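You operate a simulated robot arm through the tools that you are given. There is no shell and no other tool.

Carry out the task below with a simulated robot arm. There is one attempt and no reset: what you move stays moved.

TASK
Test the trip: both lamps off, press test, then reset, lamps back on.

Only the result counts: the job must be done as asked and must still hold three seconds after the hand-in. Knocking over, shifting, dropping, spilling or breaking anything else fails it.

THE ROBOT
A 7-joint arm with a two-finger gripper, fixed in place. Base frame: the origin is on the floor under the middle of its stand, x ahead of it, y to its left, z up. Readings come in m, degrees, newtons and seconds.
With the tool pointing down near the work surface it reaches from about 0.24 to 0.52 m from the base axis. Its first joint turns from -66.0 to 66.0 degrees. Payload 2.45 kg.
Tool frame: the origin (TCP) lies between the finger pads and is the grasp point; the fingertips stand 0.026 m ahead of it; z points along the fingers, y is the line along which they close. The gripper opens to 0.096 m; its body begins 0.069 m behind the TCP.
Orientation is that of the tool frame in the base frame, as [roll, pitch, yaw] about the fixed x, y, z axes, in that order (R = Rz(yaw) Ry(pitch) Rx(roll)). With the fingers straight down and closing along the base's y, the tool's x points along the base's -x, its y along +y and its z along -z.

THE INTERFACE
- The arm moves only by the tool drive_tool. Its argument "steps" is a list of rows, each an object of numbers (a shift or turn left out is 0, a gripper value left out holds the last): "x", "y", "z": the shift along the base's x, y, z in mm; "ax", "ay", "az": the turn, a rotation vector about the base's x, y, z in degrees. In form: [{"x": .., "y": .., "z": .., "ax": .., "ay": .., "az": ..}, ...]. A call has 1 to 20 rows; each row shifts and turns the commanded pose from where the row before left it. "grip" is the finger opening in mm, from 0 to 96, set as the call begins (left out, the last holds). A row lasts 0.2 s, in which the tool goes at most 0.05 m and 8.6 degrees; a call with a longer step from one row to the next is refused whole, and so is a gripper value outside its range. A pose out of reach is approached as far as the arm can. The call stops where the force on the tool passes 90 N (or 10 N more than at its start, if that is more) or the arm is blocked; 0.2 s more then pass. The fingers move at their own pace (about 0.05 m/s each) and stop on an object; they squeeze with about 21 N. The grip force told is the motor's: it shows also when the fingers shut on nothing. Time passes only in rows, and 0.2 s behind the last, so rows that do not move let the fingers close. The reply holds the time, the measured pose of the TCP, the force on the tool along the base axes, the opening and the grip force, in the units named above and with some noise, with the torque about the TCP (base axes, N m) and any sound that the robot's microphone picked up.
- Cameras (640 x 400 px; columns grow to the right, rows downward): "scene" is fixed at [0.1308, -0.3893, 1.4198]; the picture's right is [0.96, -0.27, 0.00], its down [-0.17, -0.62, -0.77] and it looks along [0.21, 0.74, -0.64] (base axes); focal length 287 px, centre (320, 200). "wrist" rides on the gripper at [0.082, 0.003, -0.098] in the tool frame; the picture's right is [-0.04, 1.00, 0.00], its down [-0.73, -0.03, -0.68] and it looks along [-0.68, -0.03, 0.73] (tool axes); focal length 256 px, centre (320, 200). There is no depth. A picture from a camera that has moved, and an enlarged one, comes with that camera's place and axes in the base frame and with its lens. The place of the scene camera against the robot may be out by one fixed shift of up to 0.018 m in any direction.
- snapshot(camera): a new picture of that camera. It takes no simulated time.
- zoom(camera, box): a new picture of the part [left, top, right, bottom] of that camera's present view, enlarged. It takes no simulated time.
- close_job(): hands the job in; it is judged then, once.

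Nothing tells you positions but the pictures and the camera data. Unless the task says otherwise, let go and move clear before handing in.

The tools are called after "Call:" as name(argument=value, ...) on one line, values as JSON. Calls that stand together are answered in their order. drive_tool: Moves the arm, as the interface text tells. Its arguments: {"type":"object","properties":{"steps":{"type":"array"},"grip":{"type":"number"}},"required":["steps"]} The other tools are called the same way: snapshot (camera) takes a picture; zoom (camera, box) takes an enlarged picture of a part of a camera's view; close_job () hands the job in.

At the start:

```text
clock: 0.0
tool_pos: [0.354, 0.3285, 1.1749]
orientation: [180.0, -0.1, -180.0]
wrist_force: [0.0, 0.1, -0.5]
moment: [0.03, -0.02, 0.02]
width: 0.0962
gripper_force: 0.1
```

scene: 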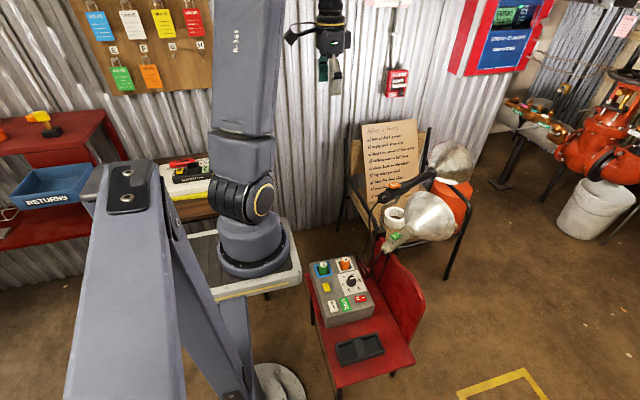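
wrist: 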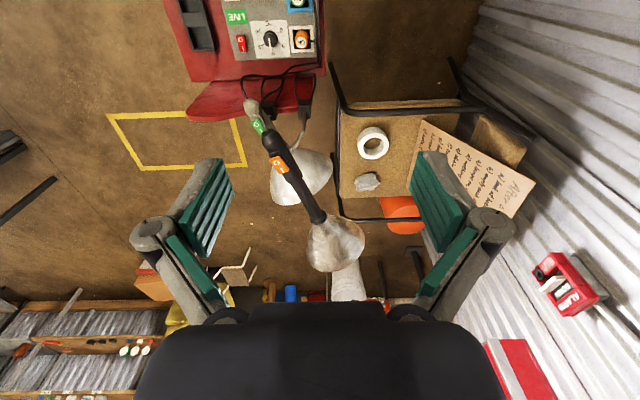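

I see a red chair-like table holding a grey control box with switches, plus two lamps and a note board nearby. I'll zoom in to read the panel and the notes before moving.

Call:
zoom(camera="scene", box=[290, 240, 420, 340])

Call:
zoom(camera="scene", box=[340, 110, 480, 260])

Call:
zoom(camera="wrist", box=[160, 0, 340, 120])

Call:
zoom(camera="scene", box=[440, 0, 560, 90])

```text
4.00 times, centred on (355, 290) of scene
camera zoom: at [0.1308, -0.3893, 1.4198], right [0.96, -0.27, 0.0], down [-0.17, -0.62, -0.77], along [0.21, 0.74, -0.64], focal length 1146 px, centre (180, -160)
```

zoom: 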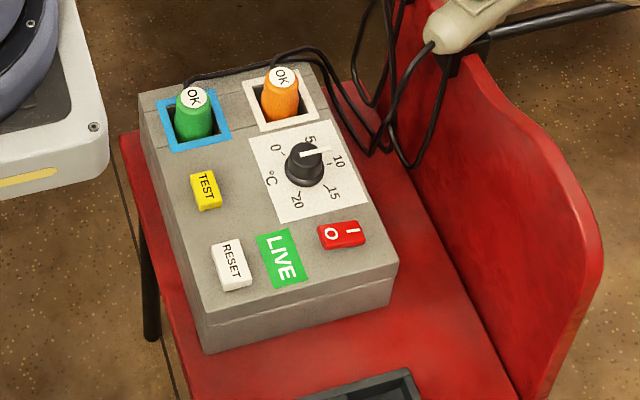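

```text
2.67 times, centred on (410, 185) of scene
camera zoom: at [0.1308, -0.3893, 1.4198], right [0.96, -0.27, 0.0], down [-0.17, -0.62, -0.77], along [0.21, 0.74, -0.64], focal length 764 px, centre (80, 240)
```

zoom: 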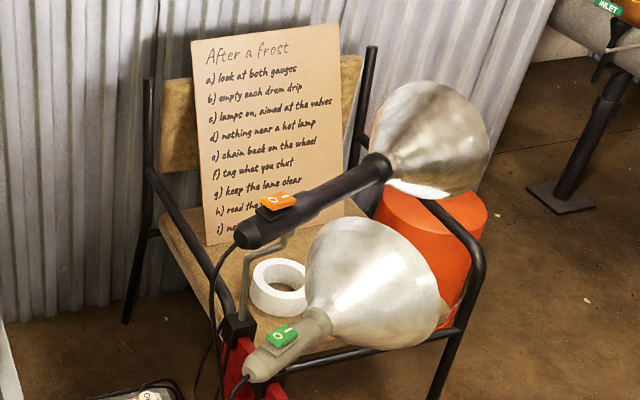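

```text
3.33 times, centred on (250, 60) of wrist
camera zoom: at [0.2719, 0.3324, 1.2742], right [0.04, 1.0, 0.0], down [0.73, -0.03, 0.68], along [0.68, -0.03, -0.73], focal length 853 px, centre (553, 667)
```

zoom: 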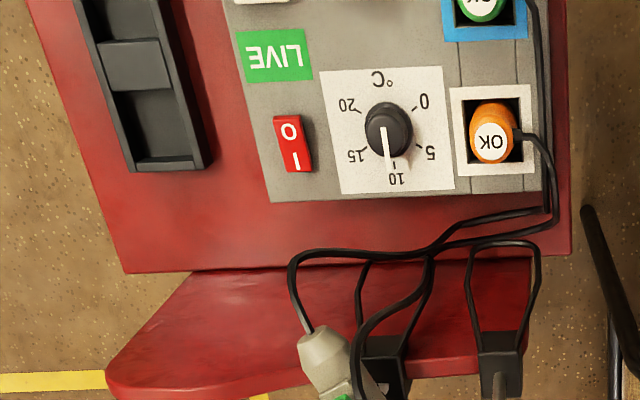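

```text
4.44 times, centred on (500, 45) of scene
camera zoom: at [0.1308, -0.3893, 1.4198], right [0.96, -0.27, 0.0], down [-0.17, -0.62, -0.77], along [0.21, 0.74, -0.64], focal length 1274 px, centre (-480, 889)
```

zoom: 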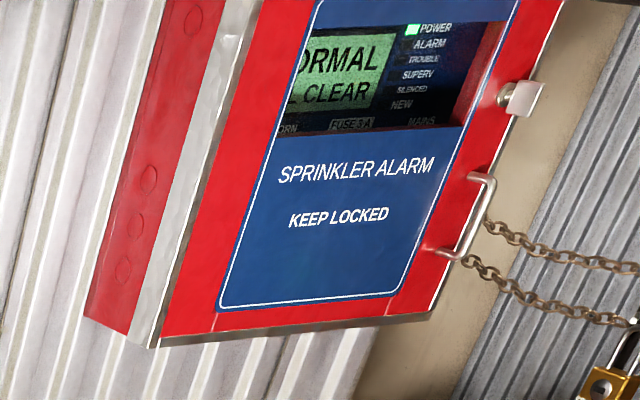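

The control box top seems to be around z≈0.48 m, with the two lamps (rocker switches at about (0.55, 0.17, 0.715) green and (0.55, 0.24, 0.88) orange) clamped to the red chair's back. I'll zoom in on the switches and the notes to see their current state.

Call:
zoom(camera="scene", box=[376, 170, 416, 195])

Call:
zoom(camera="scene", box=[376, 222, 416, 247])

Call:
zoom(camera="wrist", box=[220, 80, 380, 280])

Call:
zoom(camera="wrist", box=[238, 95, 302, 180])

Call:
zoom(camera="scene", box=[355, 115, 425, 205])

Call:
zoom(camera="wrist", box=[400, 100, 560, 220])

Call:
zoom(camera="scene", box=[340, 230, 440, 340])

```text
16.00 times, centred on (396, 182) of scene
camera zoom: at [0.1308, -0.3893, 1.4198], right [0.96, -0.27, 0.0], down [-0.17, -0.62, -0.77], along [0.21, 0.74, -0.64], focal length 4585 px, centre (-896, 480)
```

zoom: 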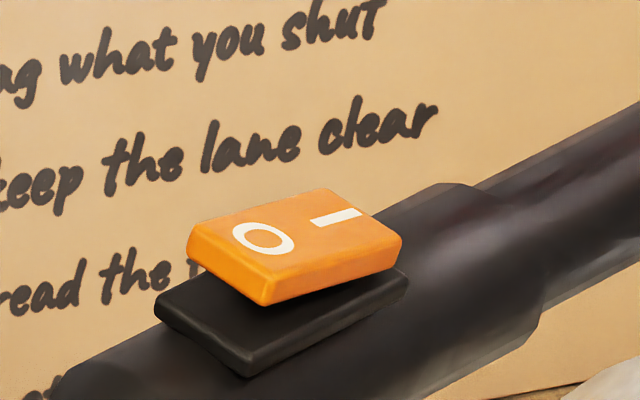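

```text
16.00 times, centred on (396, 234) of scene
camera zoom: at [0.1308, -0.3893, 1.4198], right [0.96, -0.27, 0.0], down [-0.17, -0.62, -0.77], along [0.21, 0.74, -0.64], focal length 4585 px, centre (-896, -352)
```

zoom: 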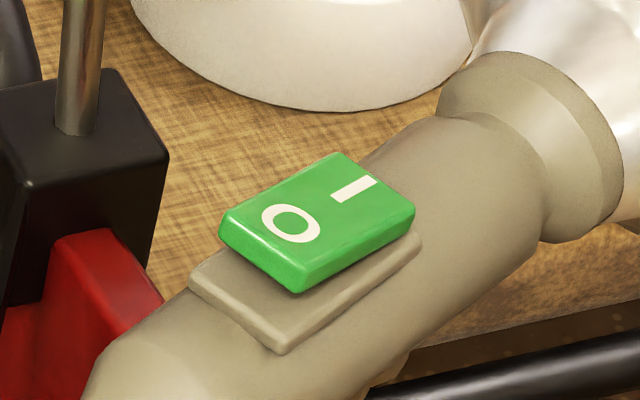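

```text
2.00 times, centred on (300, 180) of wrist
camera zoom: at [0.2719, 0.3324, 1.2742], right [0.04, 1.0, 0.0], down [0.73, -0.03, 0.68], along [0.68, -0.03, -0.73], focal length 512 px, centre (360, 240)
```

zoom: 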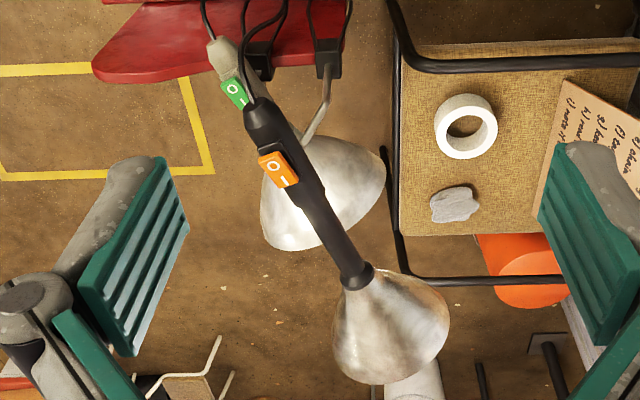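

```text
4.71 times, centred on (270, 138) of wrist
camera zoom: at [0.2719, 0.3324, 1.2742], right [0.04, 1.0, 0.0], down [0.73, -0.03, 0.68], along [0.68, -0.03, -0.73], focal length 1205 px, centre (555, 494)
```

zoom: 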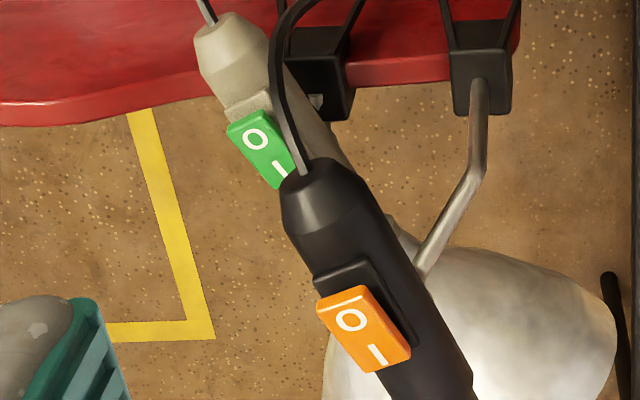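

```text
4.44 times, centred on (390, 160) of scene
camera zoom: at [0.1308, -0.3893, 1.4198], right [0.96, -0.27, 0.0], down [-0.17, -0.62, -0.77], along [0.21, 0.74, -0.64], focal length 1274 px, centre (9, 378)
```

zoom: 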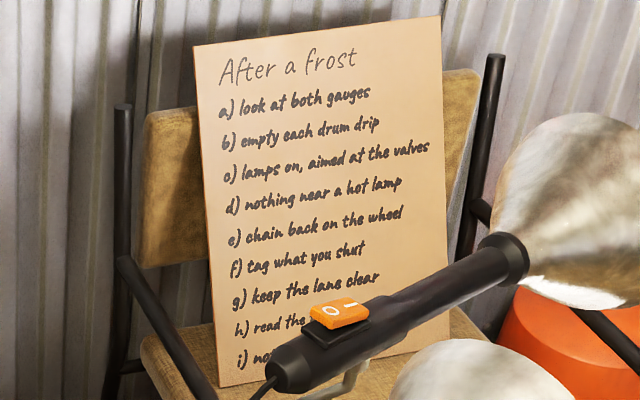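

```text
3.33 times, centred on (480, 160) of wrist
camera zoom: at [0.2719, 0.3324, 1.2742], right [0.04, 1.0, 0.0], down [0.73, -0.03, 0.68], along [0.68, -0.03, -0.73], focal length 853 px, centre (-213, 333)
```

zoom: 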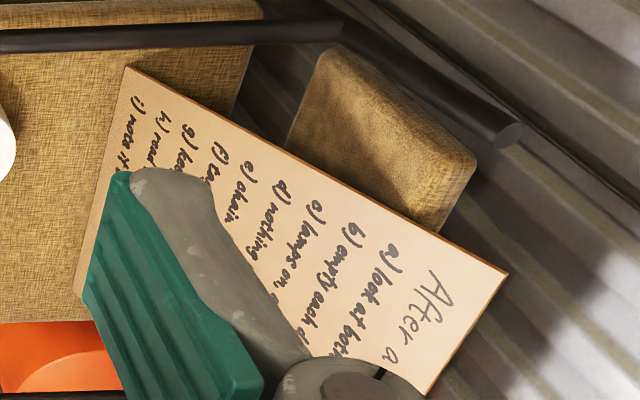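

```text
3.64 times, centred on (390, 285) of scene
camera zoom: at [0.1308, -0.3893, 1.4198], right [0.96, -0.27, 0.0], down [-0.17, -0.62, -0.77], along [0.21, 0.74, -0.64], focal length 1042 px, centre (66, -109)
```

zoom: 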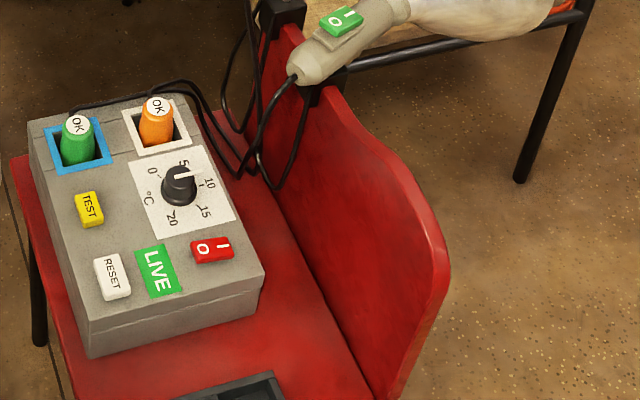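

Both lamp rockers look pressed at their "I" ends, so both lamps are on, and the box shows "LIVE". Next I'll look at the gripper's shape, the cables and the rest of the view to plan an approach.

Call:
zoom(camera="scene", box=[270, 0, 370, 110])

Call:
zoom(camera="scene", box=[350, 180, 430, 280])

Call:
zoom(camera="scene", box=[280, 180, 400, 280])

Call:
zoom(camera="wrist", box=[120, 140, 520, 400])

```text
3.64 times, centred on (320, 55) of scene
camera zoom: at [0.1308, -0.3893, 1.4198], right [0.96, -0.27, 0.0], down [-0.17, -0.62, -0.77], along [0.21, 0.74, -0.64], focal length 1042 px, centre (320, 727)
```

zoom: 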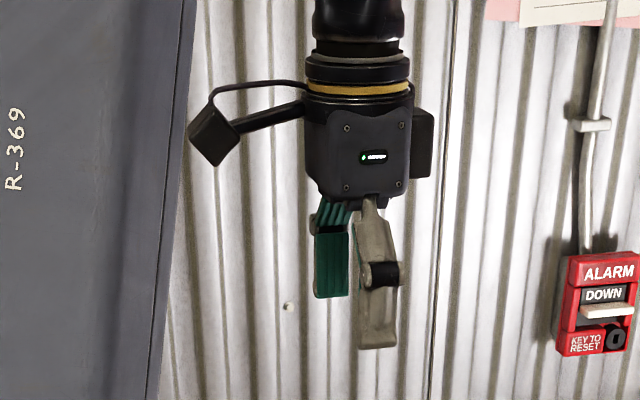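

```text
4.00 times, centred on (390, 230) of scene
camera zoom: at [0.1308, -0.3893, 1.4198], right [0.96, -0.27, 0.0], down [-0.17, -0.62, -0.77], along [0.21, 0.74, -0.64], focal length 1146 px, centre (40, 80)
```

zoom: 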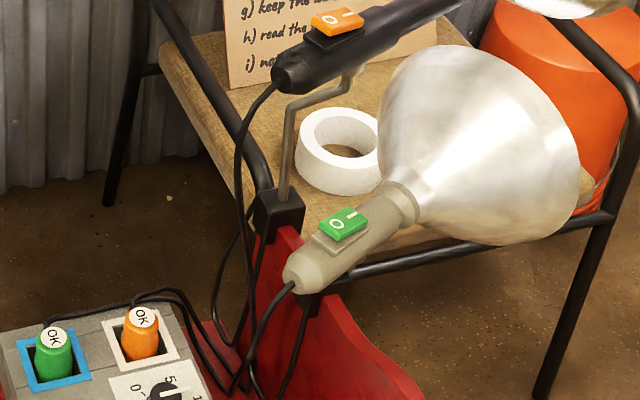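

```text
4.00 times, centred on (340, 230) of scene
camera zoom: at [0.1308, -0.3893, 1.4198], right [0.96, -0.27, 0.0], down [-0.17, -0.62, -0.77], along [0.21, 0.74, -0.64], focal length 1146 px, centre (240, 80)
```

zoom: 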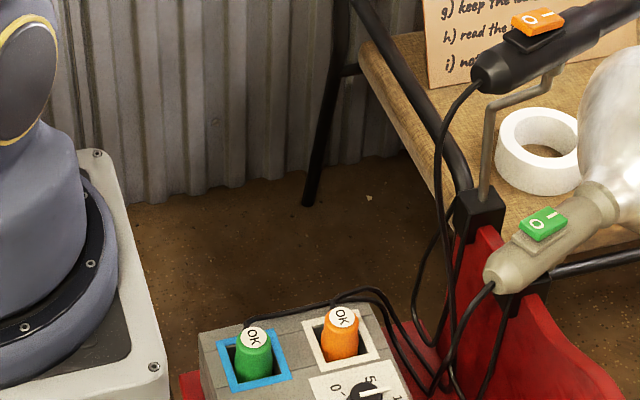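

```text
1.54 times, centred on (320, 270) of wrist
camera zoom: at [0.2719, 0.3324, 1.2742], right [0.04, 1.0, 0.0], down [0.73, -0.03, 0.68], along [0.68, -0.03, -0.73], focal length 394 px, centre (320, 92)
```

zoom: 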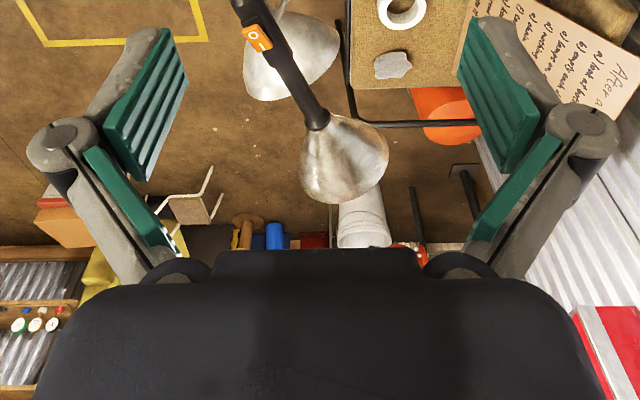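

The panel is clear: TEST is yellow at about (0.32, 0.19), RESET is white at about (0.32, 0.11), and each lamp has its own O/I rocker. I'll close the fingers and move nearer to the orange lamp's switch, staying well above it, to refine positions with the wrist camera.

Call:
drive_tool(steps=[{"x": 15, "y": -12, "z": -10}, {"x": 20, "y": -15, "z": -15}, {"x": 20, "y": -15, "z": -15}, {"x": 20, "y": -15, "z": -15}, {"x": 20, "y": -15, "z": -15}, {"x": 15, "y": -12, "z": -10}, {}], grip=0)

```text
clock: 1.6
tool_pos: [0.466, 0.2449, 1.0924]
orientation: [-179.9, 0.0, -180.0]
wrist_force: [-0.3, 0.7, 0.4]
moment: [0.02, -0.01, -0.03]
width: 0.0
gripper_force: 21.1
```

Call:
snapshot(camera="wrist")

Call:
snapshot(camera="scene")

Call:
zoom(camera="wrist", box=[220, 60, 420, 200])

```text
taken
camera wrist: at [0.3837, 0.2482, 1.1916], right [0.04, 1.0, 0.0], down [0.73, -0.03, 0.68], along [0.68, -0.03, -0.73], focal length 256 px, centre (320, 200)
```

wrist: 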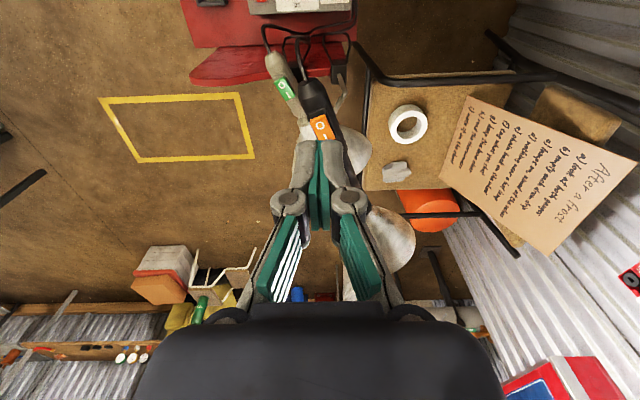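

```text
taken
```

scene: 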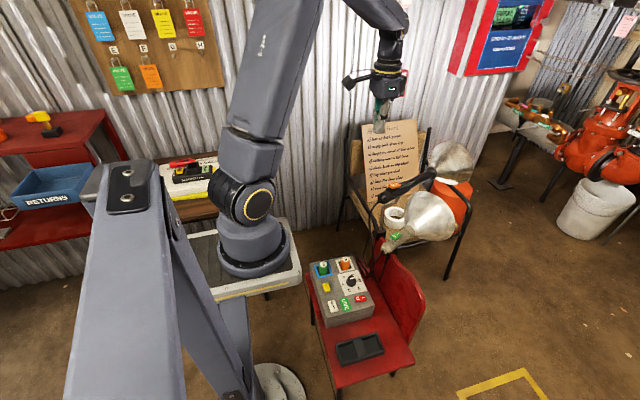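

```text
2.86 times, centred on (320, 130) of wrist
camera zoom: at [0.3837, 0.2482, 1.1916], right [0.04, 1.0, 0.0], down [0.73, -0.03, 0.68], along [0.68, -0.03, -0.73], focal length 731 px, centre (320, 400)
```

zoom: 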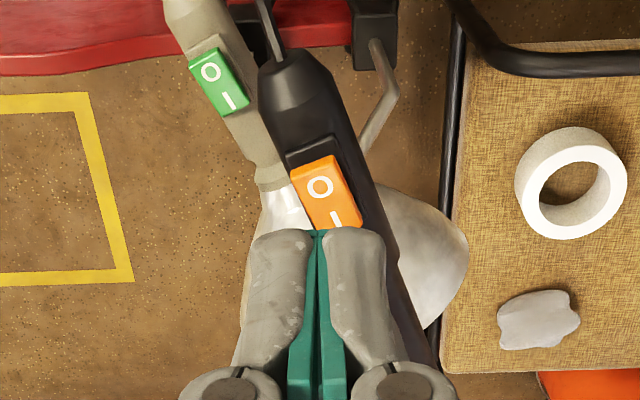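

The orange rocker's centre comes out at about (0.546, 0.245, 0.885), with the O end toward the robot. I'll move over it at a safe height, turning the tool about 21° to line up with the handle, to check reach.

Call:
drive_tool(steps=[{"x": 14, "y": -1, "z": -18, "az": 7}, {"x": 14, "y": -1, "z": -18, "az": 7}, {"x": 14, "y": -1, "z": -18, "az": 7}, {"x": 13, "y": -1, "z": -18}, {"x": 12, "y": -1, "z": -20}, {}], grip=0)

Call:
snapshot(camera="wrist")

Call:
zoom(camera="wrist", box=[240, 90, 400, 190])

Call:
zoom(camera="scene", box=[340, 90, 460, 250])

```text
clock: 3.0
tool_pos: [0.5321, 0.2385, 1.0034]
orientation: [180.0, 0.0, -158.9]
wrist_force: [0.8, -0.9, -0.2]
moment: [0.0, 0.0, 0.0]
width: 0.0001
gripper_force: 21.4
```

```text
taken
camera wrist: at [0.454, 0.2135, 1.102], right [-0.32, 0.95, 0.0], down [0.7, 0.24, 0.68], along [0.64, 0.22, -0.73], focal length 256 px, centre (320, 200)
```

wrist: 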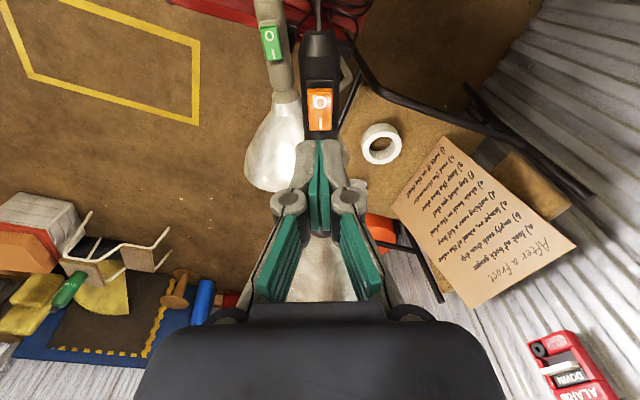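

```text
4.00 times, centred on (320, 140) of wrist
camera zoom: at [0.454, 0.2135, 1.102], right [-0.32, 0.95, 0.0], down [0.7, 0.24, 0.68], along [0.64, 0.22, -0.73], focal length 1024 px, centre (320, 440)
```

zoom: 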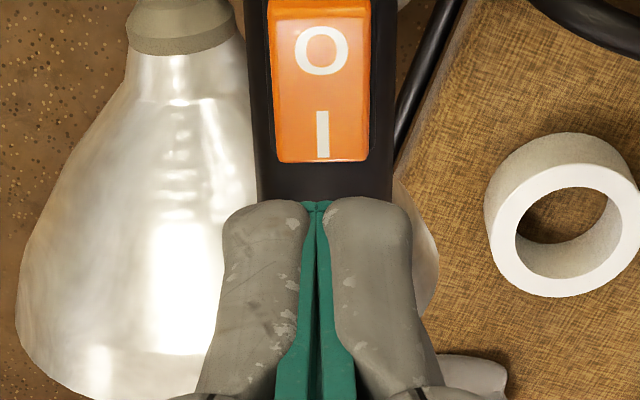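

```text
2.50 times, centred on (400, 170) of scene
camera zoom: at [0.1308, -0.3893, 1.4198], right [0.96, -0.27, 0.0], down [-0.17, -0.62, -0.77], along [0.21, 0.74, -0.64], focal length 716 px, centre (120, 275)
```

zoom: 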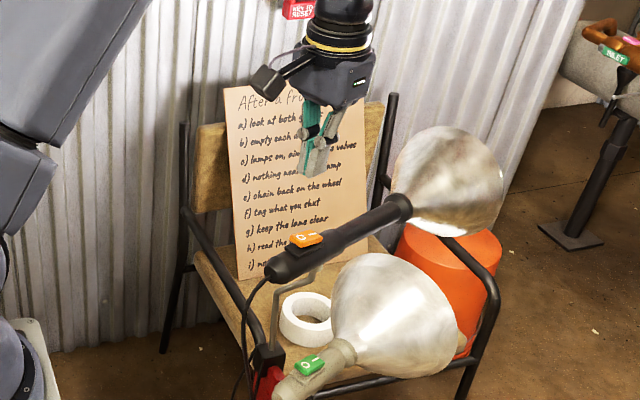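

Reach is fine and the tool sits directly above the orange O half, aligned with the handle. I'll descend to just above the rocker and check.

Call:
drive_tool(steps=[{"z": -15}, {"z": -20}, {"z": -15}, {"z": -10}, {"z": -8}, {}])

Call:
snapshot(camera="wrist")

Call:
zoom(camera="scene", box=[365, 150, 429, 190])

```text
clock: 4.4
tool_pos: [0.5324, 0.2394, 0.9348]
orientation: [-180.0, 0.0, -159.0]
wrist_force: [-0.1, -1.0, 0.2]
moment: [-0.05, 0.01, 0.0]
width: 0.0001
gripper_force: 21.0
```

```text
taken
camera wrist: at [0.4543, 0.2135, 1.0332], right [-0.32, 0.95, 0.0], down [0.7, 0.24, 0.68], along [0.64, 0.22, -0.73], focal length 256 px, centre (320, 200)
```

wrist: 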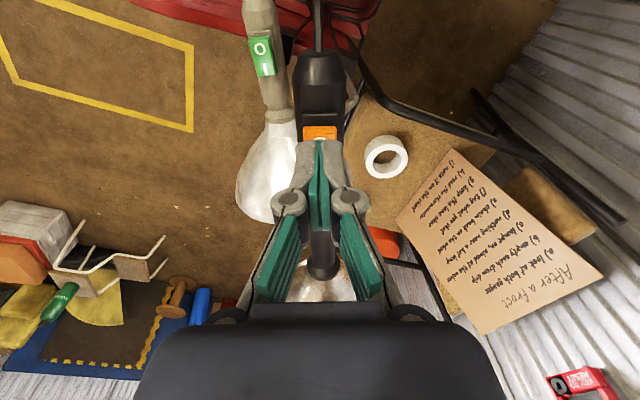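

```text
10.00 times, centred on (397, 170) of scene
camera zoom: at [0.1308, -0.3893, 1.4198], right [0.96, -0.27, 0.0], down [-0.17, -0.62, -0.77], along [0.21, 0.74, -0.64], focal length 2866 px, centre (-450, 500)
```

zoom: 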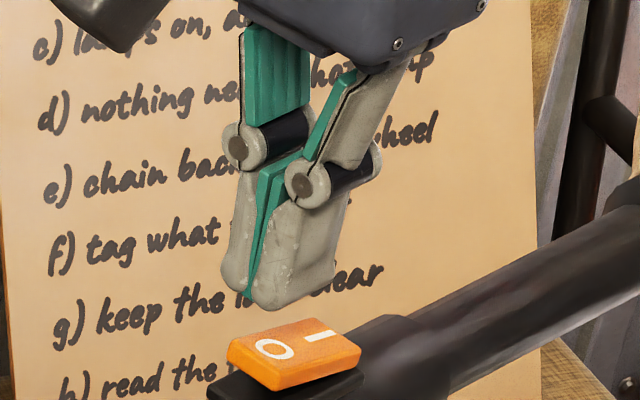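

The tip is about 2 cm above the O mark. I'll lower it in small steps, watching force and sound.

Call:
drive_tool(steps=[{"z": -4}, {"z": -4}, {"z": -4}, {"z": -3}, {"z": -2}, {"z": -2}])

```text
clock: 5.8
tool_pos: [0.5305, 0.2403, 0.9162]
orientation: [-179.9, -0.1, -159.0]
wrist_force: [0.0, -0.2, -0.6]
moment: [0.02, 0.02, 0.02]
width: 0.0001
gripper_force: 21.2
```

Call:
drive_tool(steps=[{"z": -1.5}, {"z": -1.5}, {"z": -1.5}])

Call:
zoom(camera="scene", box=[365, 160, 429, 200])

```text
clock: 6.6
tool_pos: [0.5311, 0.2398, 0.9111]
orientation: [-179.9, -0.1, -158.9]
wrist_force: [0.0, 0.4, -0.9]
moment: [-0.02, 0.03, 0.02]
width: 0.0001
gripper_force: 20.9
```

```text
10.00 times, centred on (397, 180) of scene
camera zoom: at [0.1308, -0.3893, 1.4198], right [0.96, -0.27, 0.0], down [-0.17, -0.62, -0.77], along [0.21, 0.74, -0.64], focal length 2866 px, centre (-450, 400)
```

zoom: 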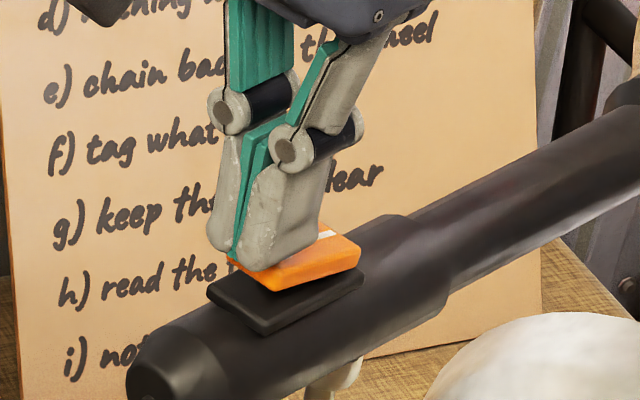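

The fingertip is right at the O end of the rocker with no force yet. Continuing down gently.

Call:
drive_tool(steps=[{"z": -1.5}, {"z": -1.5}])

```text
clock: 7.2
tool_pos: [0.5316, 0.24, 0.9092]
orientation: [-180.0, 0.0, -159.0]
wrist_force: [-0.4, -0.5, 0.4]
moment: [-0.02, 0.01, 0.03]
width: 0.0059
gripper_force: 28.9
```

The finger opening changed slightly to about 6 mm, so the fingers are in contact with something. I'll look before going further.

Call:
zoom(camera="scene", box=[365, 160, 429, 200])

Call:
snapshot(camera="wrist")

Call:
zoom(camera="wrist", box=[270, 100, 370, 180])

```text
10.00 times, centred on (397, 180) of scene
camera zoom: at [0.1308, -0.3893, 1.4198], right [0.96, -0.27, 0.0], down [-0.17, -0.62, -0.77], along [0.21, 0.74, -0.64], focal length 2866 px, centre (-450, 400)
```

zoom: 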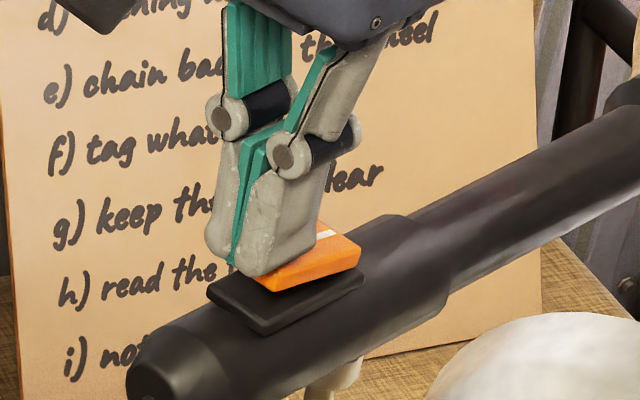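

```text
taken
camera wrist: at [0.4534, 0.2144, 1.008], right [-0.32, 0.95, 0.0], down [0.7, 0.24, 0.68], along [0.64, 0.22, -0.73], focal length 256 px, centre (320, 200)
```

wrist: 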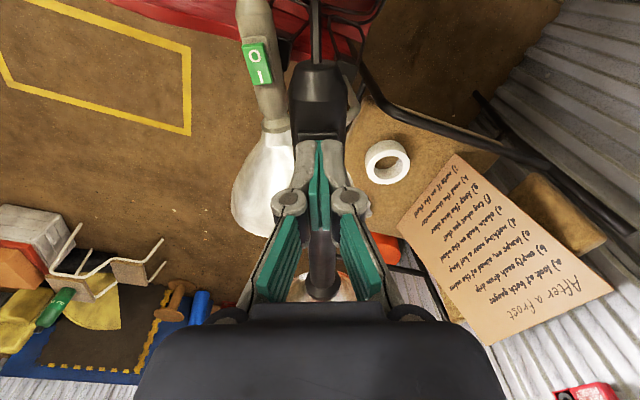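

```text
5.00 times, centred on (320, 140) of wrist
camera zoom: at [0.4534, 0.2144, 1.008], right [-0.32, 0.95, 0.0], down [0.7, 0.24, 0.68], along [0.64, 0.22, -0.73], focal length 1280 px, centre (320, 500)
```

zoom: 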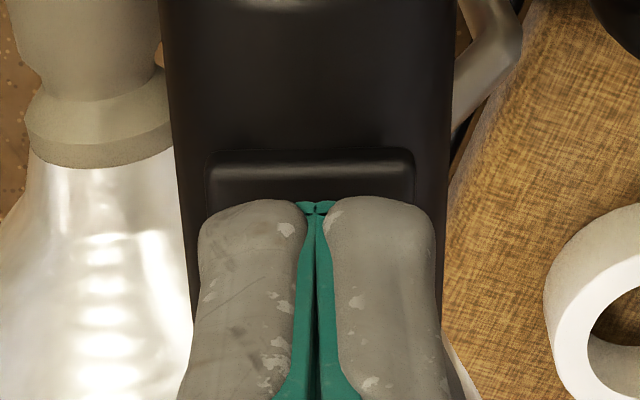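

The picture shows the closed fingers squarely over the O half and just touching it. I'll keep lowering in small steps.

Call:
drive_tool(steps=[{"z": -1}, {}])

```text
clock: 7.8
tool_pos: [0.5315, 0.24, 0.9072]
orientation: [179.9, 0.0, -159.0]
wrist_force: [0.1, 0.7, 0.7]
moment: [0.0, -0.03, 0.01]
width: 0.0061
gripper_force: 28.6
```

Call:
drive_tool(steps=[{"z": -1}, {"z": -1}, {}])

Call:
zoom(camera="scene", box=[376, 172, 408, 192])

```text
clock: 8.6
tool_pos: [0.5306, 0.241, 0.9066]
orientation: [180.0, 0.1, -159.0]
wrist_force: [0.0, -0.9, -0.1]
moment: [0.02, -0.02, 0.01]
width: 0.0
gripper_force: 28.9
```

```text
16.00 times, centred on (392, 182) of scene
camera zoom: at [0.1308, -0.3893, 1.4198], right [0.96, -0.27, 0.0], down [-0.17, -0.62, -0.77], along [0.21, 0.74, -0.64], focal length 4585 px, centre (-832, 488)
```

zoom: 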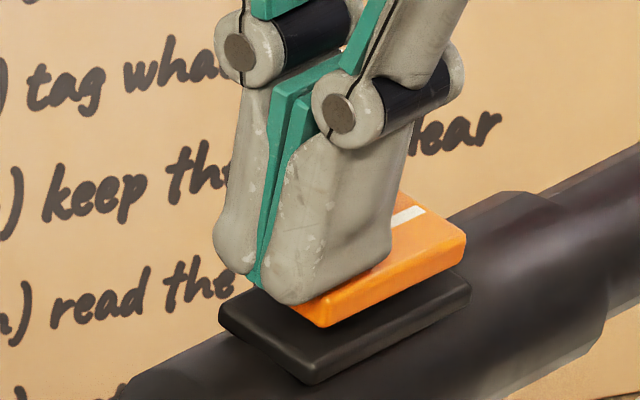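

Call:
drive_tool(steps=[{"z": -1}, {"z": -1}, {}])

Call:
zoom(camera="scene", box=[376, 172, 408, 192])

```text
clock: 9.4
tool_pos: [0.5308, 0.239, 0.9039]
orientation: [-180.0, -0.1, -159.0]
wrist_force: [-11.1, -4.3, 13.3]
moment: [-0.04, 0.09, -0.02]
width: 0.0058
gripper_force: 28.9
```

```text
16.00 times, centred on (392, 182) of scene
camera zoom: at [0.1303, -0.3895, 1.4198], right [0.96, -0.27, 0.0], down [-0.17, -0.62, -0.77], along [0.21, 0.74, -0.64], focal length 4585 px, centre (-832, 488)
```

zoom: 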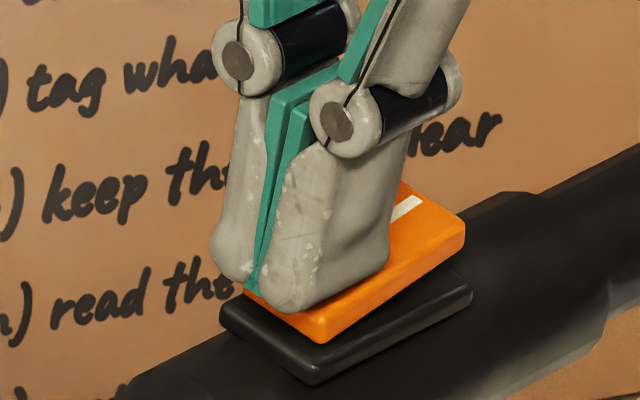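

The scene dimmed and the rocker has flipped to O: the orange lamp is off. I'll lift off straight up and check.

Call:
drive_tool(steps=[{"z": 4}, {"z": 10}, {"z": 20}, {"z": 25}, {"z": 25}, {}])

Call:
snapshot(camera="wrist")

Call:
zoom(camera="scene", box=[376, 170, 416, 195])

Call:
snapshot(camera="scene")

```text
clock: 10.8
tool_pos: [0.5327, 0.2396, 0.9894]
orientation: [180.0, 0.0, -159.0]
wrist_force: [-0.3, 0.2, 0.2]
moment: [-0.01, -0.02, -0.02]
width: 0.0
gripper_force: 28.7
```

```text
taken
camera wrist: at [0.4542, 0.2141, 1.0879], right [-0.32, 0.95, 0.0], down [0.7, 0.24, 0.68], along [0.64, 0.22, -0.73], focal length 256 px, centre (320, 200)
```

wrist: 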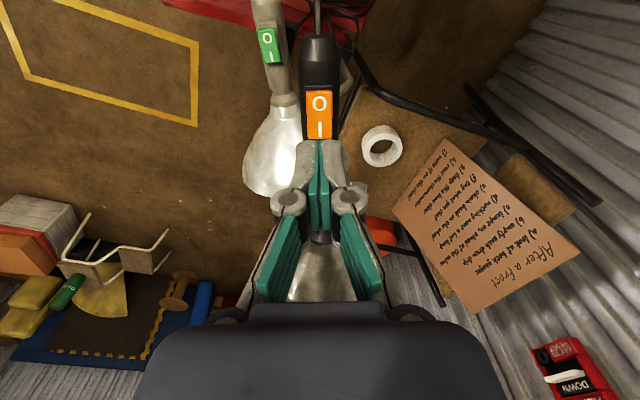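

```text
16.00 times, centred on (396, 182) of scene
camera zoom: at [0.1308, -0.3893, 1.4198], right [0.96, -0.27, 0.0], down [-0.17, -0.62, -0.77], along [0.21, 0.74, -0.64], focal length 4585 px, centre (-896, 480)
```

zoom: 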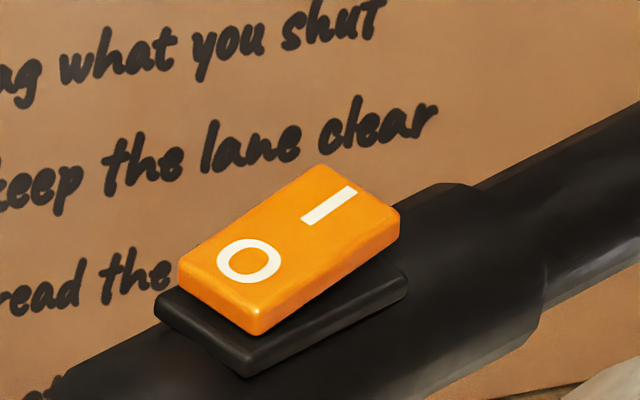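

```text
taken
```

scene: 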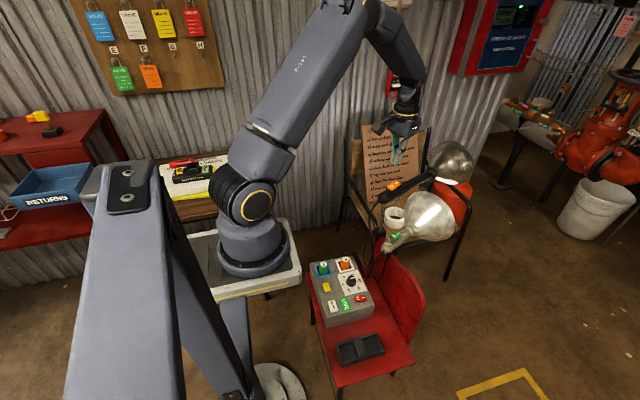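

The orange lamp is off and its handle hasn't moved. The green rocker's centre comes out at about (0.548, 0.178, 0.725); the orange handle overhangs close beside it, so I'll lean the tool about 20° away from it before descending.

Call:
drive_tool(steps=[{"z": 15}, {"y": -20, "ax": 6.22, "ay": 2.4}, {"y": -22, "ax": 6.22, "ay": 2.4}, {"x": 1.5, "y": -23.6, "ax": 6.22, "ay": 2.4}, {}, {}])

Call:
snapshot(camera="wrist")

Call:
zoom(camera="scene", box=[340, 90, 460, 250])

Call:
zoom(camera="wrist", box=[240, 30, 400, 130])

```text
clock: 12.2
tool_pos: [0.5316, 0.1754, 1.0034]
orientation: [160.1, 0.0, -158.9]
wrist_force: [-0.2, -0.8, 0.1]
moment: [0.01, 0.01, 0.0]
width: 0.0001
gripper_force: 29.0
```

```text
taken
camera wrist: at [0.4661, 0.1172, 1.0965], right [-0.3, 0.89, 0.34], down [0.78, 0.02, 0.63], along [0.55, 0.45, -0.7], focal length 256 px, centre (320, 200)
```

wrist: 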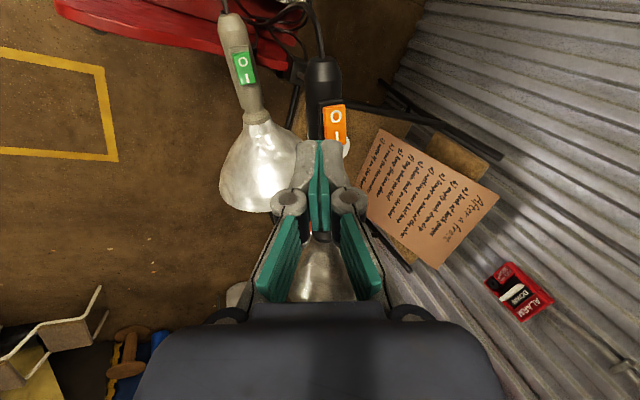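

```text
2.50 times, centred on (400, 170) of scene
camera zoom: at [0.1308, -0.3893, 1.4198], right [0.96, -0.27, 0.0], down [-0.17, -0.62, -0.77], along [0.21, 0.74, -0.64], focal length 716 px, centre (120, 275)
```

zoom: 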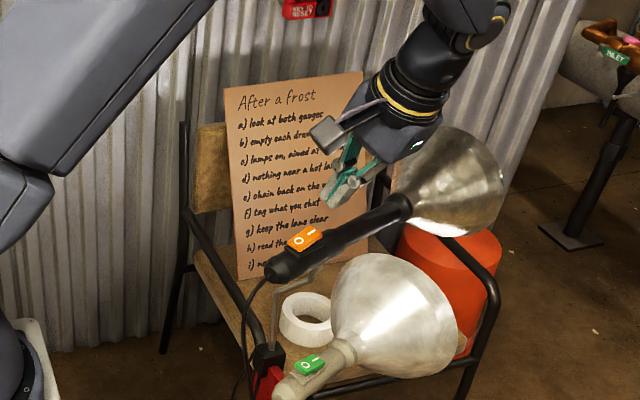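

```text
4.00 times, centred on (320, 80) of wrist
camera zoom: at [0.4661, 0.1172, 1.0965], right [-0.3, 0.89, 0.34], down [0.78, 0.02, 0.63], along [0.55, 0.45, -0.7], focal length 1024 px, centre (320, 680)
```

zoom: 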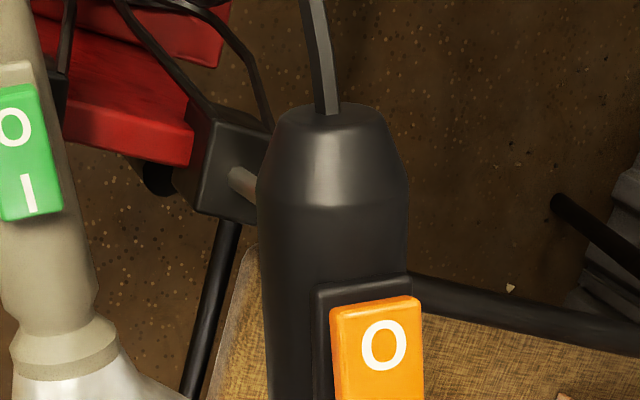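

The green O mark refines to about (0.540, 0.174, 0.726), right on line with the tilted tool. I'll descend beside the orange handle to just above the green rocker.

Call:
drive_tool(steps=[{"x": 1, "z": -15}, {"z": -25}, {"z": -25}, {"z": -25}, {"z": -25}, {"z": -25}, {"z": -25}, {"z": -20}, {"z": -12}, {}])

Call:
snapshot(camera="wrist")

Call:
zoom(camera="scene", box=[360, 150, 440, 250])

Call:
zoom(camera="scene", box=[376, 217, 416, 242])

```text
clock: 14.4
tool_pos: [0.5345, 0.1751, 0.8061]
orientation: [160.0, 0.0, -158.9]
wrist_force: [0.9, -0.3, 0.2]
moment: [0.01, -0.03, 0.02]
width: 0.0
gripper_force: 28.3
```

```text
taken
camera wrist: at [0.4683, 0.117, 0.8989], right [-0.3, 0.89, 0.34], down [0.78, 0.02, 0.63], along [0.55, 0.45, -0.7], focal length 256 px, centre (320, 200)
```

wrist: 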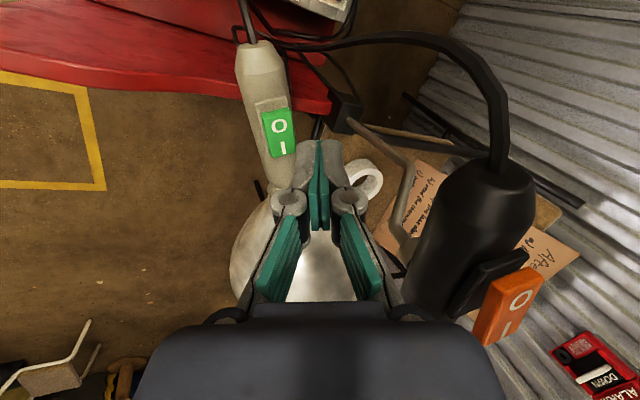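

```text
4.00 times, centred on (400, 200) of scene
camera zoom: at [0.1308, -0.3893, 1.4198], right [0.96, -0.27, 0.0], down [-0.17, -0.62, -0.77], along [0.21, 0.74, -0.64], focal length 1146 px, centre (0, 200)
```

zoom: 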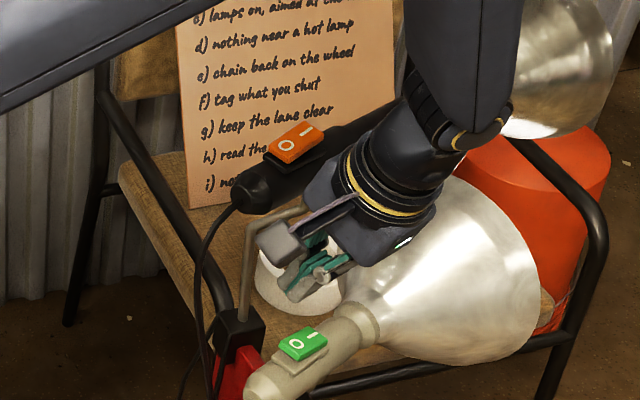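

```text
16.00 times, centred on (396, 230) of scene
camera zoom: at [0.1308, -0.3893, 1.4198], right [0.96, -0.27, 0.0], down [-0.17, -0.62, -0.77], along [0.21, 0.74, -0.64], focal length 4585 px, centre (-896, -272)
```

zoom: 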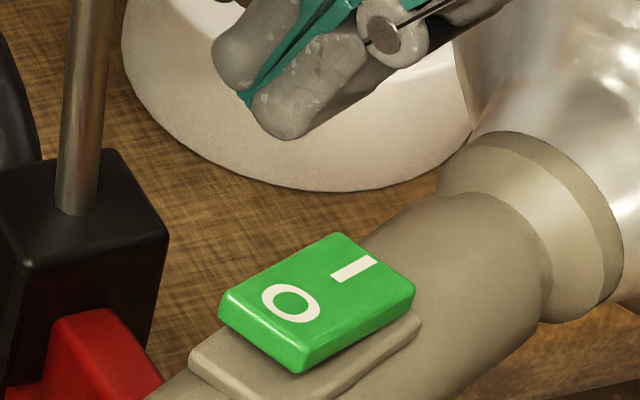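

The tool clears the orange handle well, and the projected contact point lies on the O half of the green rocker. I'll nudge 2 mm forward and lower further, then step gently.

Call:
drive_tool(steps=[{"x": 2, "z": -12}, {"z": -12}, {"z": -8}, {"z": -5}, {"z": -3}, {}])

Call:
zoom(camera="scene", box=[376, 217, 416, 242])

Call:
zoom(camera="wrist", box=[240, 100, 400, 200])

```text
clock: 15.8
tool_pos: [0.537, 0.1742, 0.765]
orientation: [160.1, 0.0, -158.9]
wrist_force: [0.1, -0.3, 0.4]
moment: [0.03, 0.04, -0.01]
width: 0.0
gripper_force: 27.9
```

```text
16.00 times, centred on (396, 230) of scene
camera zoom: at [0.1308, -0.3893, 1.4198], right [0.96, -0.27, 0.0], down [-0.17, -0.62, -0.77], along [0.21, 0.74, -0.64], focal length 4585 px, centre (-896, -272)
```

zoom: 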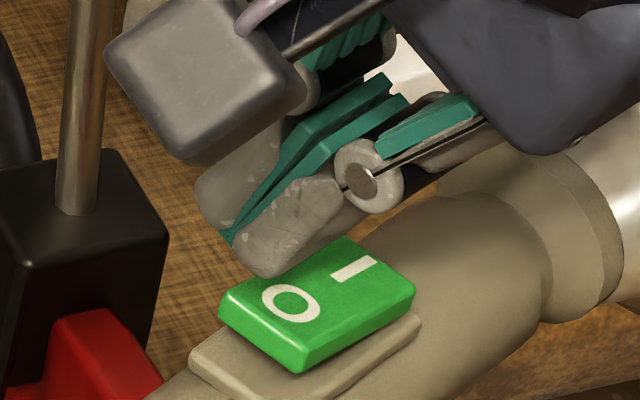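

```text
4.00 times, centred on (320, 150) of wrist
camera zoom: at [0.4708, 0.1165, 0.8597], right [-0.3, 0.89, 0.34], down [0.78, 0.02, 0.63], along [0.55, 0.45, -0.7], focal length 1024 px, centre (320, 400)
```

zoom: 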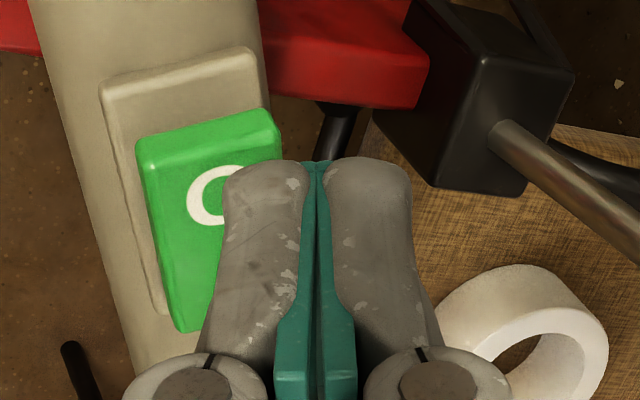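

The left fingertip is just above the O half and about 1 cm from contact. Lowering slowly now.

Call:
drive_tool(steps=[{"z": -2}, {"z": -2}, {"z": -2}, {"z": -2}, {}])

Call:
zoom(camera="scene", box=[376, 217, 416, 242])

```text
clock: 17.0
tool_pos: [0.5365, 0.1748, 0.7579]
orientation: [160.0, 0.0, -159.0]
wrist_force: [0.3, 0.1, -0.4]
moment: [0.0, 0.03, 0.02]
width: 0.0002
gripper_force: 29.0
```

```text
16.00 times, centred on (396, 230) of scene
camera zoom: at [0.1308, -0.3893, 1.4198], right [0.96, -0.27, 0.0], down [-0.17, -0.62, -0.77], along [0.21, 0.74, -0.64], focal length 4585 px, centre (-896, -272)
```

zoom: 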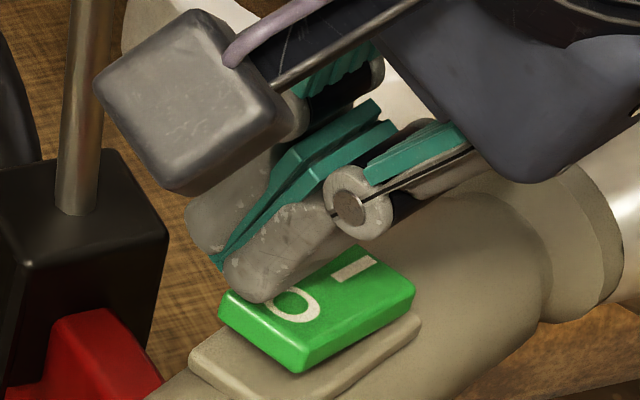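

Call:
drive_tool(steps=[{"z": -1.5}, {"z": -1.5}, {}])

Call:
zoom(camera="scene", box=[376, 217, 416, 242])

```text
clock: 17.8
tool_pos: [0.5371, 0.174, 0.7558]
orientation: [160.0, 0.0, -159.0]
wrist_force: [-0.1, 0.7, -0.3]
moment: [-0.01, 0.04, 0.0]
width: 0.0
gripper_force: 28.7
```

```text
16.00 times, centred on (396, 230) of scene
camera zoom: at [0.1308, -0.3893, 1.4198], right [0.96, -0.27, 0.0], down [-0.17, -0.62, -0.77], along [0.21, 0.74, -0.64], focal length 4585 px, centre (-896, -272)
```

zoom: 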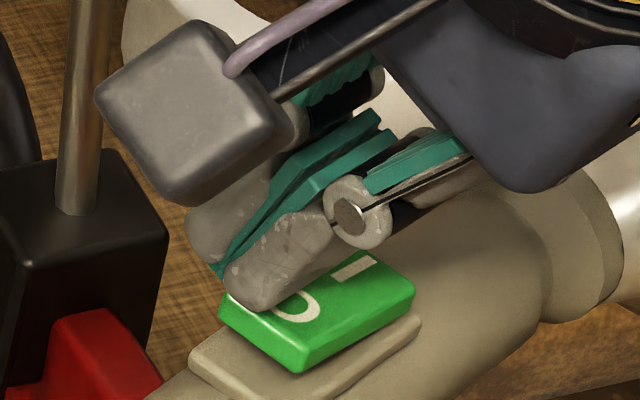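

Call:
drive_tool(steps=[{"z": -1.5}, {"z": -1.5}, {}])

Call:
zoom(camera="scene", box=[376, 217, 416, 242])

```text
clock: 18.6
tool_pos: [0.5365, 0.174, 0.7512]
orientation: [159.9, 0.1, -159.0]
wrist_force: [0.9, 0.1, 0.3]
moment: [-0.01, 0.02, 0.01]
width: 0.0
gripper_force: 28.4
```

```text
16.00 times, centred on (396, 230) of scene
camera zoom: at [0.1308, -0.3893, 1.4198], right [0.96, -0.27, 0.0], down [-0.17, -0.62, -0.77], along [0.21, 0.74, -0.64], focal length 4585 px, centre (-896, -272)
```

zoom: 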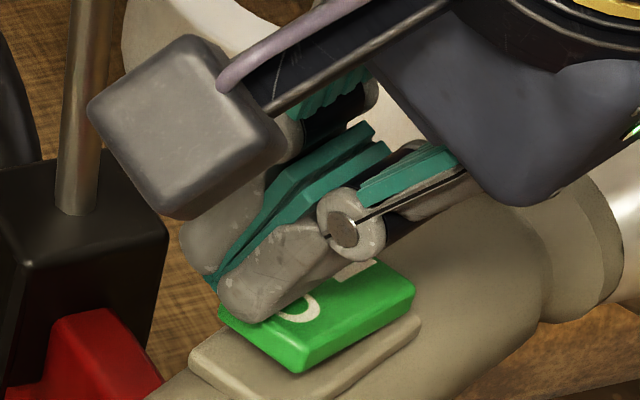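

Call:
drive_tool(steps=[{"z": -1.5}, {"z": -1}, {}])

Call:
zoom(camera="scene", box=[376, 217, 416, 242])

Call:
zoom(camera="wrist", box=[240, 100, 400, 200])

```text
clock: 19.4
tool_pos: [0.5358, 0.1746, 0.749]
orientation: [160.0, -0.1, -159.0]
wrist_force: [-0.8, -0.4, 1.2]
moment: [-0.01, 0.01, -0.02]
width: 0.0
gripper_force: 28.8
```

```text
16.00 times, centred on (396, 230) of scene
camera zoom: at [0.1308, -0.3893, 1.4198], right [0.96, -0.27, 0.0], down [-0.17, -0.62, -0.77], along [0.21, 0.74, -0.64], focal length 4585 px, centre (-896, -272)
```

zoom: 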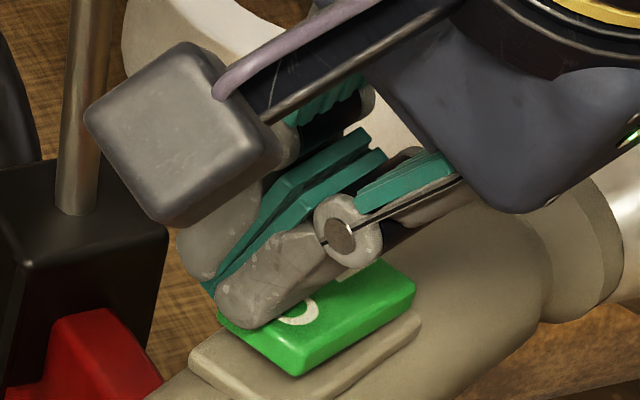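

```text
4.00 times, centred on (320, 150) of wrist
camera zoom: at [0.4701, 0.1177, 0.8437], right [-0.3, 0.89, 0.34], down [0.78, 0.02, 0.63], along [0.55, 0.45, -0.7], focal length 1024 px, centre (320, 400)
```

zoom: 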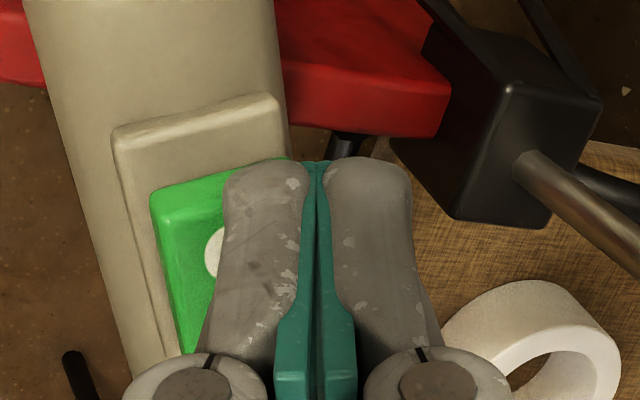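

The fingertip is touching the green O end now. Pressing a bit further in 1 mm steps.

Call:
drive_tool(steps=[{"z": -1}, {"z": -1}, {}])

Call:
zoom(camera="scene", box=[376, 217, 416, 242])

```text
clock: 20.2
tool_pos: [0.5341, 0.1748, 0.7482]
orientation: [160.0, -0.1, -159.0]
wrist_force: [-0.1, 0.3, 0.3]
moment: [0.01, 0.01, 0.0]
width: 0.0
gripper_force: 28.1
```

```text
16.00 times, centred on (396, 230) of scene
camera zoom: at [0.1308, -0.3893, 1.4198], right [0.96, -0.27, 0.0], down [-0.17, -0.62, -0.77], along [0.21, 0.74, -0.64], focal length 4585 px, centre (-896, -272)
```

zoom: 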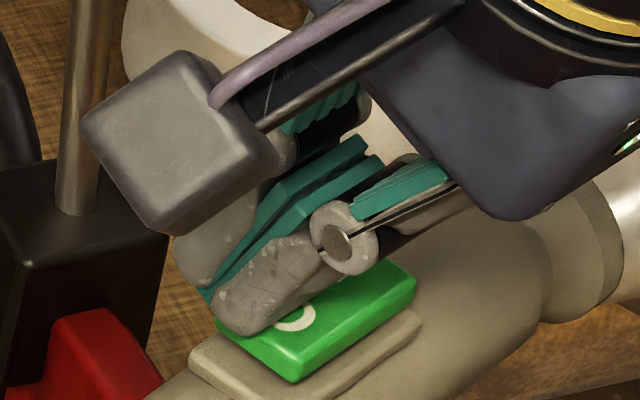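

Call:
drive_tool(steps=[{"z": -1}, {"z": -1}, {}])

Call:
zoom(camera="scene", box=[376, 217, 416, 242])

```text
clock: 21.0
tool_pos: [0.5344, 0.1757, 0.7466]
orientation: [160.0, -0.1, -159.0]
wrist_force: [-0.5, 0.9, 9.4]
moment: [0.02, -0.09, 0.01]
width: 0.0004
gripper_force: 28.5
```

```text
16.00 times, centred on (396, 230) of scene
camera zoom: at [0.1306, -0.3893, 1.4198], right [0.96, -0.27, 0.0], down [-0.17, -0.62, -0.77], along [0.21, 0.74, -0.64], focal length 4585 px, centre (-896, -272)
```

zoom: 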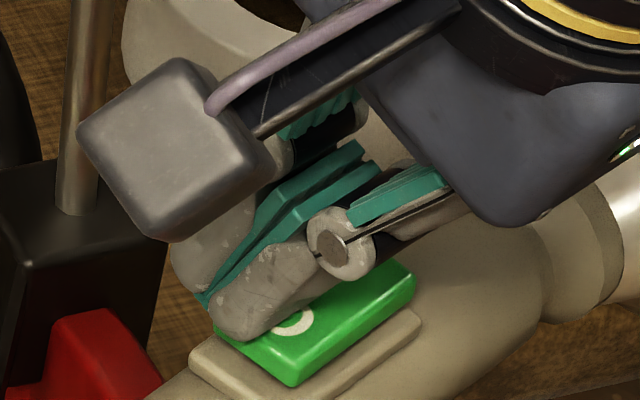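

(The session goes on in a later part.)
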